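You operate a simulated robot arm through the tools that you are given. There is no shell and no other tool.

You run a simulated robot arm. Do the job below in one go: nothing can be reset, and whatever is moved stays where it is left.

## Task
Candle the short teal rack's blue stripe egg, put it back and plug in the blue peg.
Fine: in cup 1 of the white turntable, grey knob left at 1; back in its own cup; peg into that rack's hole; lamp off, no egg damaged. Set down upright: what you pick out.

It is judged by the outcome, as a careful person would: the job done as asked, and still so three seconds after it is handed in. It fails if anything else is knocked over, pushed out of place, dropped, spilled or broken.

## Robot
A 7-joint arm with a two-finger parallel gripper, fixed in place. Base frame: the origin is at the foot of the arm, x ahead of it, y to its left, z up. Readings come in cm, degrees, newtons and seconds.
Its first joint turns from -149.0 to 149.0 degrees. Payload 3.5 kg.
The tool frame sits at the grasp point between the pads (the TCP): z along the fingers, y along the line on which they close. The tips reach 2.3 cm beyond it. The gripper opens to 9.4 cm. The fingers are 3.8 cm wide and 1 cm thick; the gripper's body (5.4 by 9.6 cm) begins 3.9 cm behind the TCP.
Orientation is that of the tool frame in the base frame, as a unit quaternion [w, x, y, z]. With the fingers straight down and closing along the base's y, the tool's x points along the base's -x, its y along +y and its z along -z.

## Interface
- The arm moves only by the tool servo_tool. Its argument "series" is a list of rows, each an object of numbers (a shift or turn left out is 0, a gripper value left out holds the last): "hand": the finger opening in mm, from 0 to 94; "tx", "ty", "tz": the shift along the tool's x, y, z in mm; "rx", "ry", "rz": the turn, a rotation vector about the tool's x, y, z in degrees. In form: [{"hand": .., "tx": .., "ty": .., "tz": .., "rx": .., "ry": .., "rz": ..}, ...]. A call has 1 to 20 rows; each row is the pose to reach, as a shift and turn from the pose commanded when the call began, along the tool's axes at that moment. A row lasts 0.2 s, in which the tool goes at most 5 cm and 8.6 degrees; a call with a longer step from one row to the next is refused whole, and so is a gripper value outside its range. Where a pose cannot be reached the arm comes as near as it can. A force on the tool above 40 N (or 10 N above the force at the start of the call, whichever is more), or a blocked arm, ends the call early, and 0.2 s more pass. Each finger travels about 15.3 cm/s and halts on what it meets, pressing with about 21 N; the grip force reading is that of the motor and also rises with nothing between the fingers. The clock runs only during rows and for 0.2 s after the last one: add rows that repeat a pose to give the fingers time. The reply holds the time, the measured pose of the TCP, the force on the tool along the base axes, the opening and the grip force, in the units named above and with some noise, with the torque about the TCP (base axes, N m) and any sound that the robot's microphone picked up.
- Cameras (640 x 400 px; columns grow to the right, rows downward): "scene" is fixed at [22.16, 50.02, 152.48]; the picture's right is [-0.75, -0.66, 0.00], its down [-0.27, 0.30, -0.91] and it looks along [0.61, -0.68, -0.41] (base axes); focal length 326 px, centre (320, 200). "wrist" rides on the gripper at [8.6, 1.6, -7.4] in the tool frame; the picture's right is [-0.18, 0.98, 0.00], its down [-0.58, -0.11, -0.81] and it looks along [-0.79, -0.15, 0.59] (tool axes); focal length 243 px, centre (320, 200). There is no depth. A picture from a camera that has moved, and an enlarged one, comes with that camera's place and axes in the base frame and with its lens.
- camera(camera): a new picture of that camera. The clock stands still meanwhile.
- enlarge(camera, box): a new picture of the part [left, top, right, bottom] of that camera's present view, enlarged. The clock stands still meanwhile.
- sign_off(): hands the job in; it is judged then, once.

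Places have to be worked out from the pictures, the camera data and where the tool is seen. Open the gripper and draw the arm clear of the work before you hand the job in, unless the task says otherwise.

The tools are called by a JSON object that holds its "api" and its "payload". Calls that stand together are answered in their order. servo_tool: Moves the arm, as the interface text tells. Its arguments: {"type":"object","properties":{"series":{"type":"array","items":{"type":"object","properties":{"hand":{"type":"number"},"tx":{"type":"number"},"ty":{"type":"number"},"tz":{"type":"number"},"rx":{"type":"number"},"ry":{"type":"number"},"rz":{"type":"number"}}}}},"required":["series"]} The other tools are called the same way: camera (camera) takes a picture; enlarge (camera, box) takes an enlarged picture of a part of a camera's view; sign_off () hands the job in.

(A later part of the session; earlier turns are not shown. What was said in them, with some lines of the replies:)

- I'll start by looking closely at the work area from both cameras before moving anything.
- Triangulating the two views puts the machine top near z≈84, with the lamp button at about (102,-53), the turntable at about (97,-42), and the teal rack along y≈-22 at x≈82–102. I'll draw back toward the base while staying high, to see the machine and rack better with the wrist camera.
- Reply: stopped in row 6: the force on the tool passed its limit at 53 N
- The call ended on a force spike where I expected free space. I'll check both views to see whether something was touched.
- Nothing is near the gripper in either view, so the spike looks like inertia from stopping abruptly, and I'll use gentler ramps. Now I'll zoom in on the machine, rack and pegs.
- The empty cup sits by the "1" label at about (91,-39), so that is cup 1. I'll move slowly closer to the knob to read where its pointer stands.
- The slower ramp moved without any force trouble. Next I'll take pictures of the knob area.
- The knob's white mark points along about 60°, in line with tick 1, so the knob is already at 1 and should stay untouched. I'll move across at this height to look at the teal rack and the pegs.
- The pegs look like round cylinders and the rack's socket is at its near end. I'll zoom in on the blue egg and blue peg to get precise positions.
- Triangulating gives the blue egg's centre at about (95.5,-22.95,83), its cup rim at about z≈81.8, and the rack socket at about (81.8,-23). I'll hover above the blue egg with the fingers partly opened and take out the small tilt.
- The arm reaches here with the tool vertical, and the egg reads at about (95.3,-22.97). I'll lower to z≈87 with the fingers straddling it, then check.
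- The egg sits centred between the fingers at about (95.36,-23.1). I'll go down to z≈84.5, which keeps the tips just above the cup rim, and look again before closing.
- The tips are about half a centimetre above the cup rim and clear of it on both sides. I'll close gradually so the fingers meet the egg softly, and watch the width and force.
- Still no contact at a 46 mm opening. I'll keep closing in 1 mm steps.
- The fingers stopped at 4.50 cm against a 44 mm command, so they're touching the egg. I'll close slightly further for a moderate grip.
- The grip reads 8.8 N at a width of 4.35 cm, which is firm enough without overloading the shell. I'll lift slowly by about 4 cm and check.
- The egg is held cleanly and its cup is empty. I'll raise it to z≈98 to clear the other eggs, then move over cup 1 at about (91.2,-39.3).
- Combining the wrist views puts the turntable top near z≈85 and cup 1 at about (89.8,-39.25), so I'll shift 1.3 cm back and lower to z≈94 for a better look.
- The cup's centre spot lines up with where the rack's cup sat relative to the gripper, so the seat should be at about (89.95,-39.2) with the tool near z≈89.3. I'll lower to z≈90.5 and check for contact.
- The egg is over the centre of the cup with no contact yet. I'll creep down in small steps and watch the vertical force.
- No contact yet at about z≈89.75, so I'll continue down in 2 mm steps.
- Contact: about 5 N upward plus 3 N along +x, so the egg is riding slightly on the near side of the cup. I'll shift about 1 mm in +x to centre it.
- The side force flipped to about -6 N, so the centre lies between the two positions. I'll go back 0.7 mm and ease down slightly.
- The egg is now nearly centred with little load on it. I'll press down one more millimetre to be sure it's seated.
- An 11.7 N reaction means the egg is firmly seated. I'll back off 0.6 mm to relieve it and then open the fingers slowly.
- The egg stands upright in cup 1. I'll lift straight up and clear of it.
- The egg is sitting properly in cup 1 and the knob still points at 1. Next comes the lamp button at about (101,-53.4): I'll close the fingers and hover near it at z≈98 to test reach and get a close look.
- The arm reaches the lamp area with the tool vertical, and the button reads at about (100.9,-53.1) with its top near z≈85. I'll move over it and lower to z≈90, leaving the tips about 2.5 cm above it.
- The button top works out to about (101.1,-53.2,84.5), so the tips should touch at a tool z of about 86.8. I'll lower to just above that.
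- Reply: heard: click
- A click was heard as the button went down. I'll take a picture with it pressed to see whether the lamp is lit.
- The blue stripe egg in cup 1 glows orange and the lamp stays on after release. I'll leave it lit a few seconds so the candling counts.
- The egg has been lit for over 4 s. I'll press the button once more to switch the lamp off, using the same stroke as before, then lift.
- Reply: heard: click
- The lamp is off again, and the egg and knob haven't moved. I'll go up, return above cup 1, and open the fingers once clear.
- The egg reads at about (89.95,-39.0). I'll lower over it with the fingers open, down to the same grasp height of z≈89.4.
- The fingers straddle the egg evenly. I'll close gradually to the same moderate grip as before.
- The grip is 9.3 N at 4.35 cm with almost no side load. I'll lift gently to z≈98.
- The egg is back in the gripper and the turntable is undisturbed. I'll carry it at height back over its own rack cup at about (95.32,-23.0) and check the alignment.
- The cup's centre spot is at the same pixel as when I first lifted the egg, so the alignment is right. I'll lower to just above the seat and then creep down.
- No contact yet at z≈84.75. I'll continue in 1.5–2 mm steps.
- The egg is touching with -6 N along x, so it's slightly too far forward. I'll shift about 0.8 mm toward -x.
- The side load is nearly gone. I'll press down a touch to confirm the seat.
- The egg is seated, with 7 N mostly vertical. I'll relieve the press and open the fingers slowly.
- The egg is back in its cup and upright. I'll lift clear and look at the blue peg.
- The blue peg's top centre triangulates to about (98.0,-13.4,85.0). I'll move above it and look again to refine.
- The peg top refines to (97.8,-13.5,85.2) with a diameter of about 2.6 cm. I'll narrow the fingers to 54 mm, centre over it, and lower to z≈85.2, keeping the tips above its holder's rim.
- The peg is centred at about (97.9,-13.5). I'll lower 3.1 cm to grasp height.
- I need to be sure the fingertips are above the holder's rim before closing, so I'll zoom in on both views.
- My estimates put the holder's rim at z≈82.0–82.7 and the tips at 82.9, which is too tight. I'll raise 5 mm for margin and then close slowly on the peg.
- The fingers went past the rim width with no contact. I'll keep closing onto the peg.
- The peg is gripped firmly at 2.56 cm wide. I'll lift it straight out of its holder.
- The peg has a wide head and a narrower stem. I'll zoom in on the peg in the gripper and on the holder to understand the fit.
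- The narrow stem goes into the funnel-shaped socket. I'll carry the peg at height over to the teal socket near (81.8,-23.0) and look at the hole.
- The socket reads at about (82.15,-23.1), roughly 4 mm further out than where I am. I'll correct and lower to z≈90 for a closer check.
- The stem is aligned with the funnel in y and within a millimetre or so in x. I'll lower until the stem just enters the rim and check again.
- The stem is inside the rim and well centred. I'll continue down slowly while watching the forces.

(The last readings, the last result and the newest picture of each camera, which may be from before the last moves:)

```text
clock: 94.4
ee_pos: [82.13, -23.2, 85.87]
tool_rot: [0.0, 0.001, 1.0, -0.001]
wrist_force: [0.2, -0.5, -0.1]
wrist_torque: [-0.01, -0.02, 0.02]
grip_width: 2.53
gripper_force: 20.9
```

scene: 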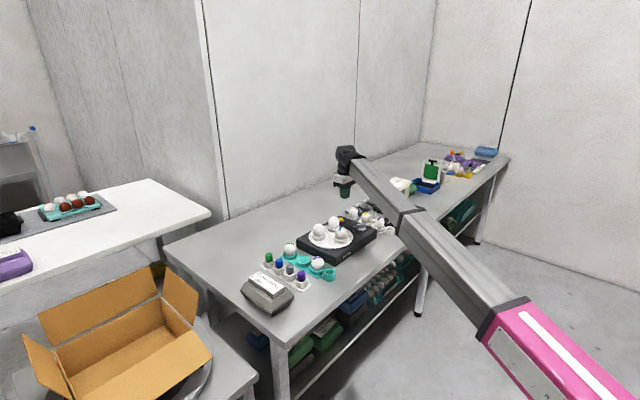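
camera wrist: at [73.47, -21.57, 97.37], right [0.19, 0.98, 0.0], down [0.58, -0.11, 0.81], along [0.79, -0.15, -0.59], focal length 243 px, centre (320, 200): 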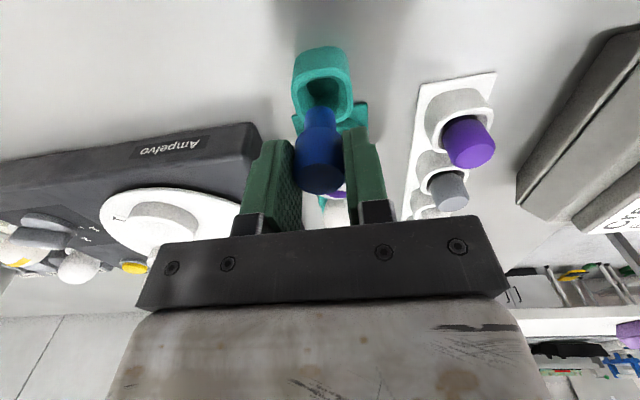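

No contact yet at z≈85.87. I'll continue in 2–3 mm steps.

{"api": "servo_tool", "payload": {"series": [{"tz": 1}, {"tz": 2}, {"tz": 2}]}}

{"api": "servo_tool", "payload": {"series": [{"tz": 1}, {"tz": 2}, {"tz": 2}]}}

{"api": "enlarge", "payload": {"camera": "scene", "box": [300, 240, 360, 285]}}

```text
clock: 95.2
ee_pos: [82.11, -22.89, 85.56]
tool_rot: [0.0, 0.001, 1.0, -0.002]
wrist_force: [1.2, -1.2, 4.8]
wrist_torque: [-0.04, -0.04, 0.01]
grip_width: 2.53
gripper_force: 20.6
```

```text
clock: 96.0
ee_pos: [82.04, -23.11, 85.38]
tool_rot: [0.0, 0.001, 1.0, -0.002]
wrist_force: [1.0, -0.5, 7.5]
wrist_torque: [-0.12, -0.04, 0.01]
grip_width: 2.52
gripper_force: 20.9
```

```text
8.89 times, centred on (330, 262) of scene
camera zoom: at [22.16, 50.02, 152.48], right [-0.75, -0.66, 0.0], down [-0.27, 0.3, -0.91], along [0.61, -0.68, -0.41], focal length 2898 px, centre (231, -356)
```

zoom: 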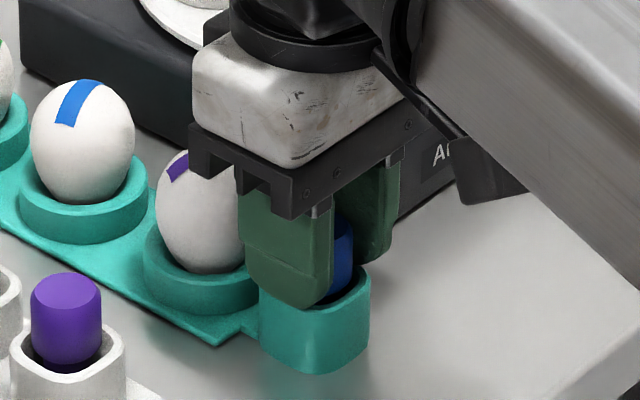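

Vertical resistance of 5–7 N has started but grows slowly, so the stem may still be sliding in. I'll press a little further in small steps to find the true seat.

{"api": "servo_tool", "payload": {"series": [{"tz": 0.7}, {"tz": 1.5}, {"tz": 1.5}]}}

{"api": "servo_tool", "payload": {"series": [{"tz": 0.7}, {"tz": 1.5}, {"tz": 1.5}]}}

```text
clock: 96.8
ee_pos: [82.04, -23.16, 85.29]
tool_rot: [0.0, 0.002, 1.0, -0.002]
wrist_force: [0.5, -0.4, 16.2]
wrist_torque: [0.24, 0.17, -0.03]
grip_width: 2.55
gripper_force: 20.9
```

```text
clock: 97.5
ee_pos: [82.23, -23.07, 85.27]
tool_rot: [0.0, 0.001, 1.0, -0.002]
wrist_force: [-3.5, 1.8, 10.8]
wrist_torque: [0.23, 0.3, 0.03]
grip_width: 2.55
gripper_force: 21.5
stopped in row 3: the force on the tool passed its limit at 42 N (the readings are from after the stop); the commanded pose is now the measured one
```

It has bottomed out at z≈85.3, which matches the expected seat depth. I'll relieve the load and open the fingers slowly, with the peg standing in the socket.

{"api": "servo_tool", "payload": {"series": [{"tz": -0.5}, {"tz": -0.8}, {"tz": -0.8, "hand": 25.5}, {"tz": -0.8, "hand": 26}, {"tz": -0.8, "hand": 26.5}, {"tz": -0.8, "hand": 27}, {"tz": -0.8, "hand": 29}, {"tz": -0.8, "hand": 33}, {"tz": -0.8, "hand": 38}, {"tz": -0.8, "hand": 44}, {"tz": -0.8, "hand": 50}, {"tz": -0.8, "hand": 50}]}}

{"api": "camera", "payload": {"camera": "wrist"}}

{"api": "enlarge", "payload": {"camera": "scene", "box": [300, 240, 360, 285]}}

```text
clock: 100.0
ee_pos: [82.18, -23.08, 85.34]
tool_rot: [0.0, 0.001, 1.0, -0.002]
wrist_force: [0.2, 0.1, -0.3]
wrist_torque: [-0.01, 0.03, 0.03]
grip_width: 5.01
gripper_force: 0.0
```

```text
taken
camera wrist: at [73.48, -21.55, 92.72], right [0.19, 0.98, 0.0], down [0.58, -0.11, 0.81], along [0.79, -0.15, -0.59], focal length 243 px, centre (320, 200)
```

wrist: 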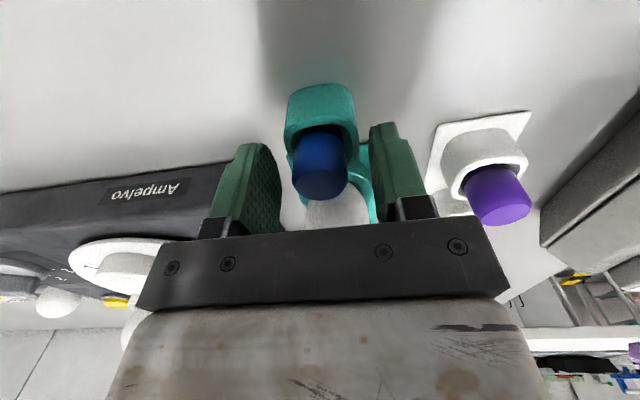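

```text
8.89 times, centred on (330, 262) of scene
camera zoom: at [22.16, 50.02, 152.48], right [-0.75, -0.66, 0.0], down [-0.27, 0.3, -0.91], along [0.61, -0.68, -0.41], focal length 2898 px, centre (231, -356)
```

zoom: 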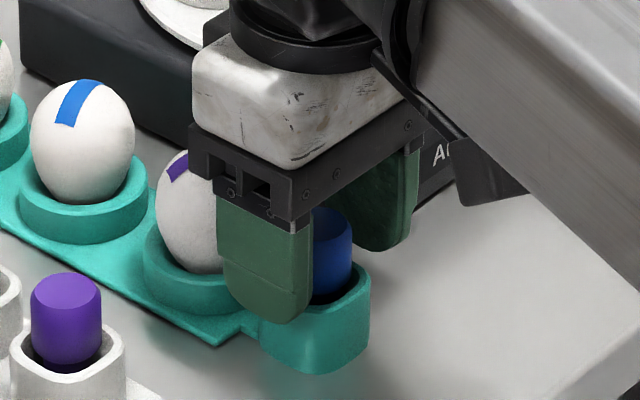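

The peg stands upright in the socket with the fingers clear of it. I'll lift straight up and then inspect everything.

{"api": "servo_tool", "payload": {"series": [{"tz": -3}, {"tz": -12}, {"tz": -28}, {"tz": -50}, {"tz": -75}, {"tz": -100}, {"tz": -122}, {"tz": -138}, {"tz": -145}, {"tz": -145}]}}

{"api": "enlarge", "payload": {"camera": "scene", "box": [300, 240, 360, 285]}}

{"api": "camera", "payload": {"camera": "wrist"}}

{"api": "enlarge", "payload": {"camera": "wrist", "box": [240, 10, 480, 160]}}

```text
clock: 102.2
ee_pos: [81.99, -23.05, 99.82]
tool_rot: [0.001, 0.0, 1.0, -0.002]
wrist_force: [-0.4, -0.3, -0.2]
wrist_torque: [-0.02, -0.01, 0.03]
grip_width: 4.99
gripper_force: 0.0
```

```text
8.89 times, centred on (330, 262) of scene
camera zoom: at [22.16, 50.02, 152.48], right [-0.75, -0.66, 0.0], down [-0.27, 0.3, -0.91], along [0.61, -0.68, -0.41], focal length 2898 px, centre (231, -356)
```

zoom: 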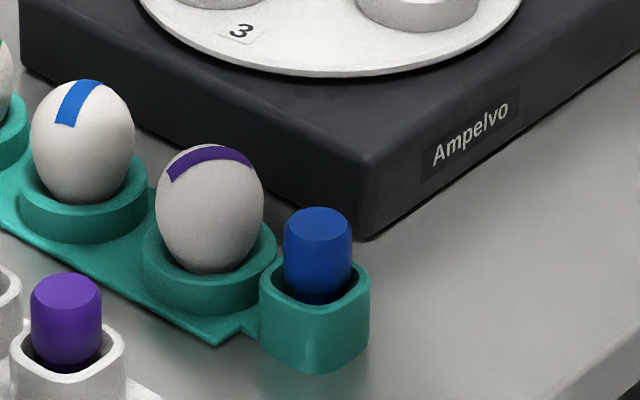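

```text
taken
camera wrist: at [73.49, -21.5, 107.23], right [0.19, 0.98, 0.0], down [0.58, -0.11, 0.81], along [0.79, -0.15, -0.59], focal length 243 px, centre (320, 200)
```

wrist: 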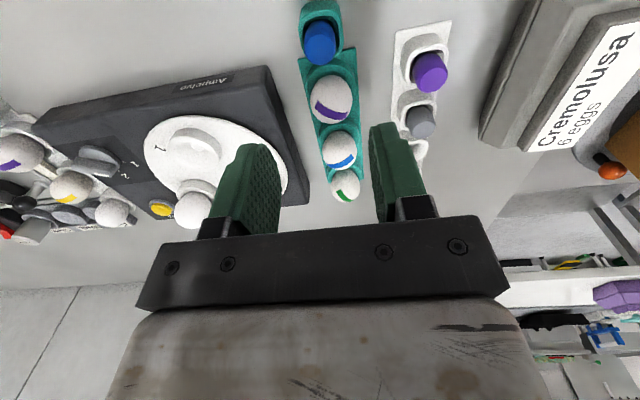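

```text
2.67 times, centred on (360, 85) of wrist
camera zoom: at [73.49, -21.5, 107.23], right [0.19, 0.98, 0.0], down [0.58, -0.11, 0.81], along [0.79, -0.15, -0.59], focal length 647 px, centre (213, 507)
```

zoom: 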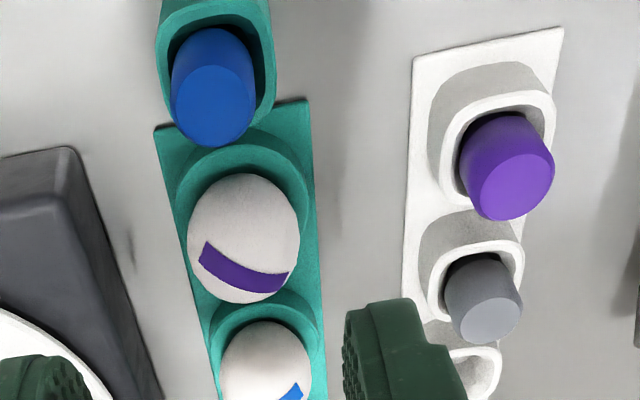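

The peg is fully seated, and the eggs and rack look undisturbed. I'll open the gripper and draw the arm up and back, clear of the work.

{"api": "servo_tool", "payload": {"series": [{"tx": 2, "tz": -4, "hand": 60}, {"tx": 10, "tz": -15, "hand": 75}, {"tx": 25, "tz": -32, "hand": 90}, {"tx": 45, "tz": -52, "hand": 94}, {"tx": 68, "tz": -74}, {"tx": 92, "tz": -96}, {"tx": 115, "tz": -116}, {"tx": 133, "tz": -132}, {"tx": 145, "tz": -145}, {"tx": 150, "tz": -150}, {"tx": 150, "tz": -150}]}}

{"api": "camera", "payload": {"camera": "scene"}}

{"api": "enlarge", "payload": {"camera": "scene", "box": [255, 205, 405, 305]}}

{"api": "camera", "payload": {"camera": "wrist"}}

```text
clock: 103.5
ee_pos: [75.66, -23.13, 106.94]
tool_rot: [0.007, 0.003, 1.0, -0.003]
wrist_force: [5.9, -1.5, -13.4]
wrist_torque: [-0.21, -0.65, -0.03]
grip_width: 9.4
gripper_force: 0.1
stopped in row 6: the force on the tool passed its limit at 64 N (the readings are from after the stop); the commanded pose is now the measured one
```

```text
taken
```

scene: 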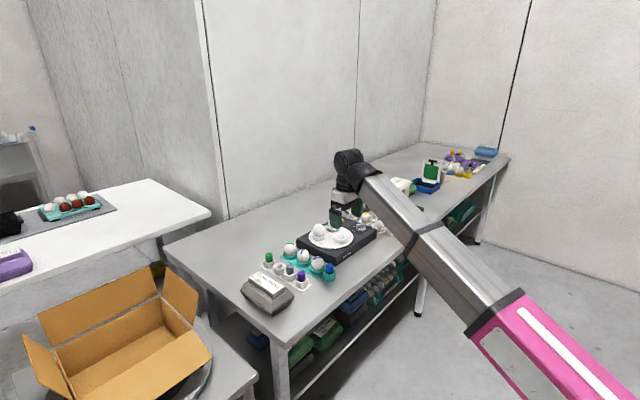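

```text
4.00 times, centred on (330, 255) of scene
camera zoom: at [22.16, 50.02, 152.48], right [-0.75, -0.66, 0.0], down [-0.27, 0.3, -0.91], along [0.61, -0.68, -0.41], focal length 1304 px, centre (280, -20)
```

zoom: 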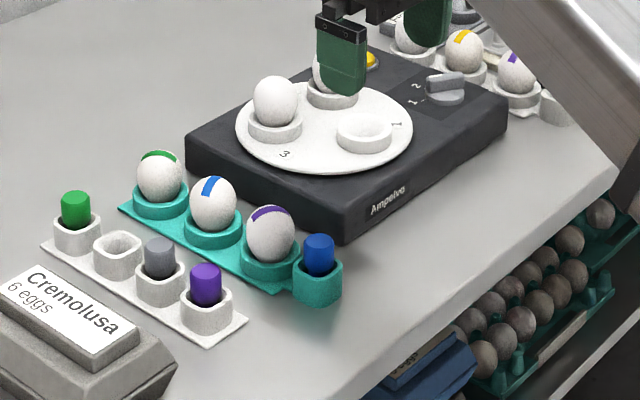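

```text
taken
camera wrist: at [66.96, -21.42, 114.38], right [0.19, 0.98, 0.0], down [0.57, -0.11, 0.82], along [0.8, -0.16, -0.58], focal length 243 px, centre (320, 200)
```

wrist: 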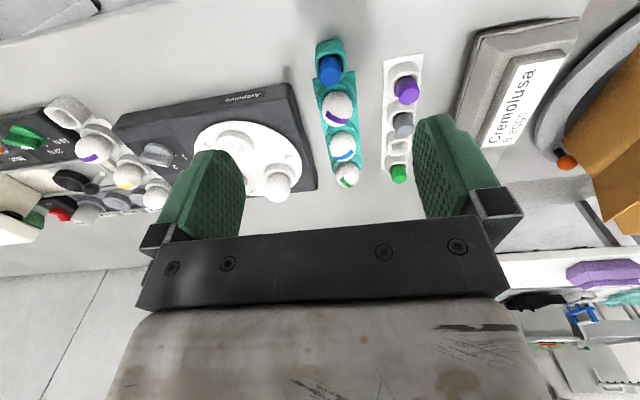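

The same kind of jerk stop occurred near x≈76 in free space. Nothing was touched, and the gripper is open about 20 cm above the table. I'll hold still a moment so everything settles and then inspect closely once more.

{"api": "servo_tool", "payload": {"series": [{"tz": 0}, {"tz": -2}, {"tz": -6}, {"tz": -12}, {"tz": -18}, {"tz": -24}, {"tz": -28}, {"tz": -30}, {"tz": -30}, {"tz": -30}, {"tz": -30}]}}

{"api": "enlarge", "payload": {"camera": "wrist", "box": [100, 50, 340, 200]}}

{"api": "enlarge", "payload": {"camera": "wrist", "box": [290, 20, 450, 200]}}

{"api": "enlarge", "payload": {"camera": "scene", "box": [295, 195, 405, 265]}}

```text
clock: 104.3
ee_pos: [75.71, -22.99, 107.71]
tool_rot: [0.01, 0.003, 1.0, -0.005]
wrist_force: [5.5, -2.1, -12.1]
wrist_torque: [-0.19, -0.64, 0.01]
grip_width: 9.4
gripper_force: 0.1
stopped in row 3: the force on the tool passed its limit at 44 N (the readings are from after the stop); the commanded pose is now the measured one
```

```text
2.67 times, centred on (220, 125) of wrist
camera zoom: at [66.99, -21.41, 114.86], right [0.19, 0.98, -0.01], down [0.56, -0.1, 0.82], along [0.8, -0.16, -0.57], focal length 647 px, centre (587, 400)
```

zoom: 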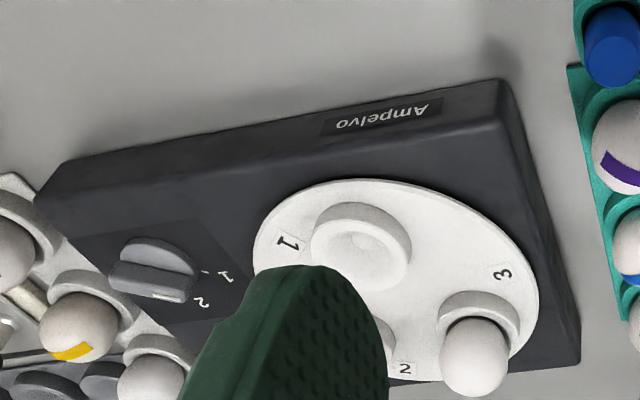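

```text
2.22 times, centred on (370, 110) of wrist
camera zoom: at [66.99, -21.41, 114.86], right [0.19, 0.98, -0.01], down [0.56, -0.1, 0.82], along [0.8, -0.16, -0.57], focal length 539 px, centre (209, 400)
```

zoom: 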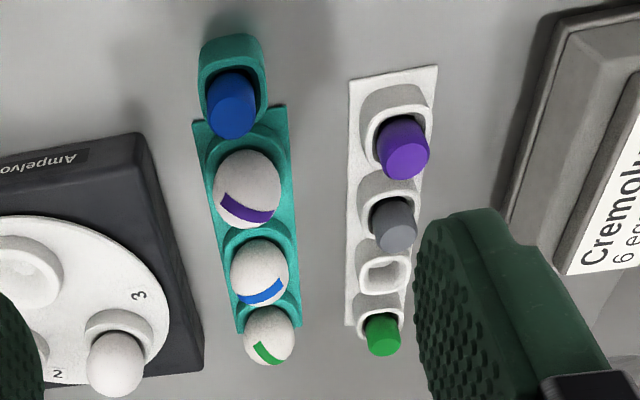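

```text
5.71 times, centred on (350, 230) of scene
camera zoom: at [22.16, 50.02, 152.48], right [-0.75, -0.66, 0.0], down [-0.27, 0.3, -0.91], along [0.61, -0.68, -0.41], focal length 1863 px, centre (149, 29)
```

zoom: 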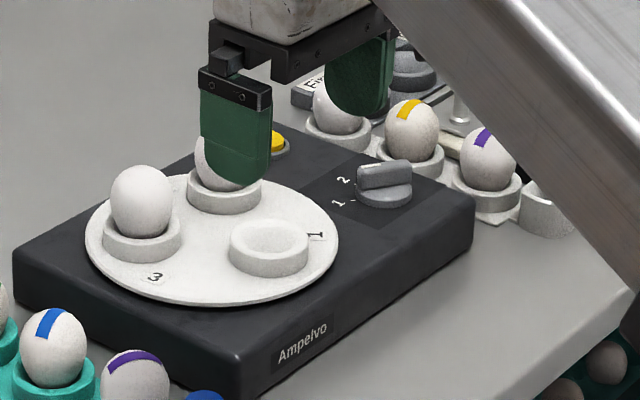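

A steady 12 N downward push remains here, so the folded wrist is touching the robot's own arm at this retracted pose, not anything on the table. I'll ease forward and down to the pose near (82,-24,104.5) that was force-free earlier and straighten the tool.

{"api": "servo_tool", "payload": {"series": [{"tx": -2, "tz": 3, "rx": -0.1, "ry": 0.2, "rz": -0.1}, {"tx": -6, "tz": 8, "rx": -0.2, "ry": 0.4, "rz": -0.1}, {"tx": -14, "tz": 14, "rx": -0.3, "ry": 0.6, "rz": -0.2}, {"tx": -25, "tz": 20, "rx": -0.4, "ry": 0.8, "rz": -0.2}, {"tx": -37, "tz": 26, "rx": -0.5, "ry": 1.0, "rz": -0.3}, {"tx": -48, "tz": 30, "rx": -0.57, "ry": 1.15, "rz": -0.34}, {"tx": -57, "tz": 32, "rx": -0.57, "ry": 1.15, "rz": -0.34}, {"tx": -63, "tz": 32, "rx": -0.57, "ry": 1.15, "rz": -0.34}, {"tx": -63, "tz": 32, "rx": -0.57, "ry": 1.15, "rz": -0.34}]}}

```text
clock: 106.3
ee_pos: [82.11, -23.15, 104.59]
tool_rot: [-0.001, -0.001, 1.0, 0.001]
wrist_force: [-0.2, 0.1, -0.4]
wrist_torque: [0.03, 0.0, 0.0]
grip_width: 9.4
gripper_force: 0.0
```

The arm is free of forces again. I'll rise further, moving outward so the wrist doesn't fold, to finish well above the work.

{"api": "servo_tool", "payload": {"series": [{"tx": -2, "tz": -2}, {"tx": -8, "tz": -8}, {"tx": -18, "tz": -17}, {"tx": -31, "tz": -29}, {"tx": -45, "tz": -42}, {"tx": -59, "tz": -55}, {"tx": -70, "tz": -66}, {"tx": -77, "tz": -73}, {"tx": -80, "tz": -75}, {"tx": -80, "tz": -75}, {"tx": -80, "tz": -75}]}}

{"api": "camera", "payload": {"camera": "scene"}}

{"api": "enlarge", "payload": {"camera": "scene", "box": [245, 205, 395, 305]}}

{"api": "camera", "payload": {"camera": "wrist"}}

```text
clock: 107.9
ee_pos: [89.42, -23.2, 111.12]
tool_rot: [0.002, -0.002, 1.0, -0.001]
wrist_force: [5.8, -1.4, -11.0]
wrist_torque: [-0.18, -0.62, -0.03]
grip_width: 9.41
gripper_force: 0.0
stopped in row 8: the force on the tool passed its limit at 45 N (the readings are from after the stop); the commanded pose is now the measured one
```

```text
taken
```

scene: 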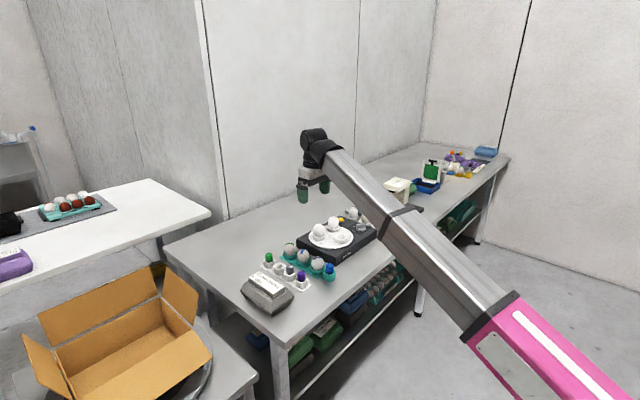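

```text
4.00 times, centred on (320, 255) of scene
camera zoom: at [22.16, 50.02, 152.48], right [-0.75, -0.66, 0.0], down [-0.27, 0.3, -0.91], along [0.61, -0.68, -0.41], focal length 1304 px, centre (320, -20)
```

zoom: 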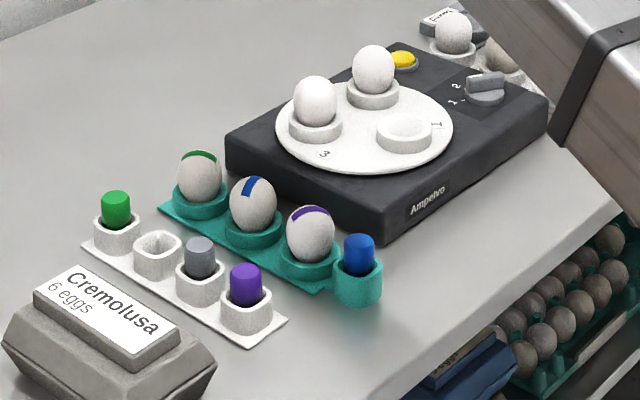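

```text
taken
camera wrist: at [80.67, -21.67, 118.48], right [0.18, 0.98, 0.0], down [0.58, -0.1, 0.81], along [0.8, -0.15, -0.59], focal length 243 px, centre (320, 200)
```

wrist: 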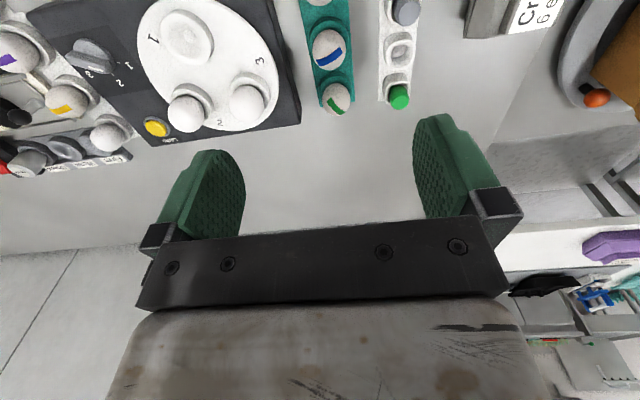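

The wrist fold limits height here too, and the residual push is the same. I'll ease down 3.5 cm to a force-free pose, still about 18 cm above everything, and confirm it's settled.

{"api": "servo_tool", "payload": {"series": [{"tz": 3}, {"tz": 9}, {"tz": 17}, {"tz": 25}, {"tz": 31}, {"tz": 35}, {"tz": 35}, {"tz": 35}, {"tz": 35}, {"tz": 35}]}}

{"api": "enlarge", "payload": {"camera": "scene", "box": [245, 195, 395, 295]}}

{"api": "enlarge", "payload": {"camera": "wrist", "box": [40, 0, 360, 160]}}

```text
clock: 110.1
ee_pos: [89.41, -23.22, 107.63]
tool_rot: [0.001, -0.002, 1.0, 0.0]
wrist_force: [0.0, -0.1, 0.4]
wrist_torque: [0.01, 0.0, -0.01]
grip_width: 9.37
gripper_force: 0.1
```

```text
4.00 times, centred on (320, 245) of scene
camera zoom: at [22.16, 50.02, 152.48], right [-0.75, -0.66, 0.0], down [-0.27, 0.3, -0.91], along [0.61, -0.68, -0.41], focal length 1304 px, centre (320, 20)
```

zoom: 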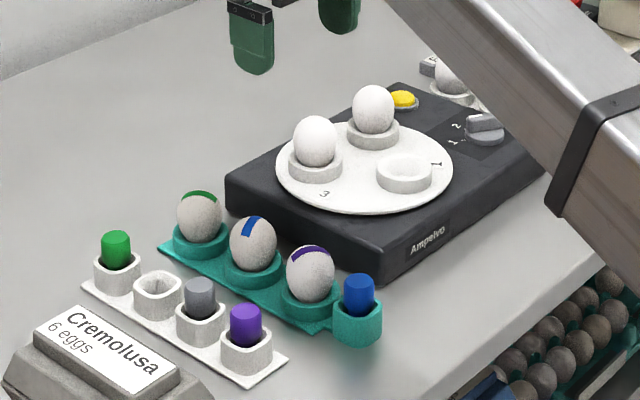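

```text
2.00 times, centred on (200, 80) of wrist
camera zoom: at [80.66, -21.72, 115.0], right [0.18, 0.98, 0.0], down [0.58, -0.11, 0.81], along [0.8, -0.15, -0.59], focal length 485 px, centre (560, 440)
```

zoom: 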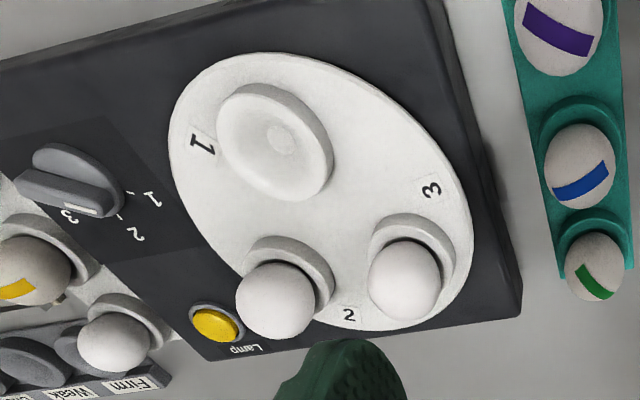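

Everything is in order: the blue stripe egg is upright in its own cup, and the blue peg is seated in the teal rack's hole. The lamp is off and the knob is untouched at 1; lighting cup 1 confirmed that setting. The gripper is open, clear of the work and force-free, so I'm handing in.

{"api": "sign_off", "payload": {}}

```text
The job is handed in.
```

The job is done and handed in:

- **Candling:** I moved the blue stripe egg from the short teal rack to cup 1 of the white turntable. It lit up orange for about five seconds before I switched the lamp off.
- **Grey knob:** It was already at 1, so I never touched it. Cup 1 lighting up confirmed the setting.
- **Egg:** It's back upright in its own cup. I gripped it at about 9 N each time, and the pictures show no damage to any egg.
- **Blue peg:** It's upright in the teal rack's hole, pushed in until it hit bottom.

Setting the egg in cup 1 nudged the turntable very slightly, by roughly a degree or two; it looked back in line in later pictures. Nothing else on the table moved.

The arm stopped on high force several times, up to 64 N. One was the peg reaching the bottom of its hole, at about 42 N. The others were in open space, most likely the wrist folding against the robot's own arm, and nothing on the table was touched.

The arm ended with the gripper open, about 20 cm above the work.
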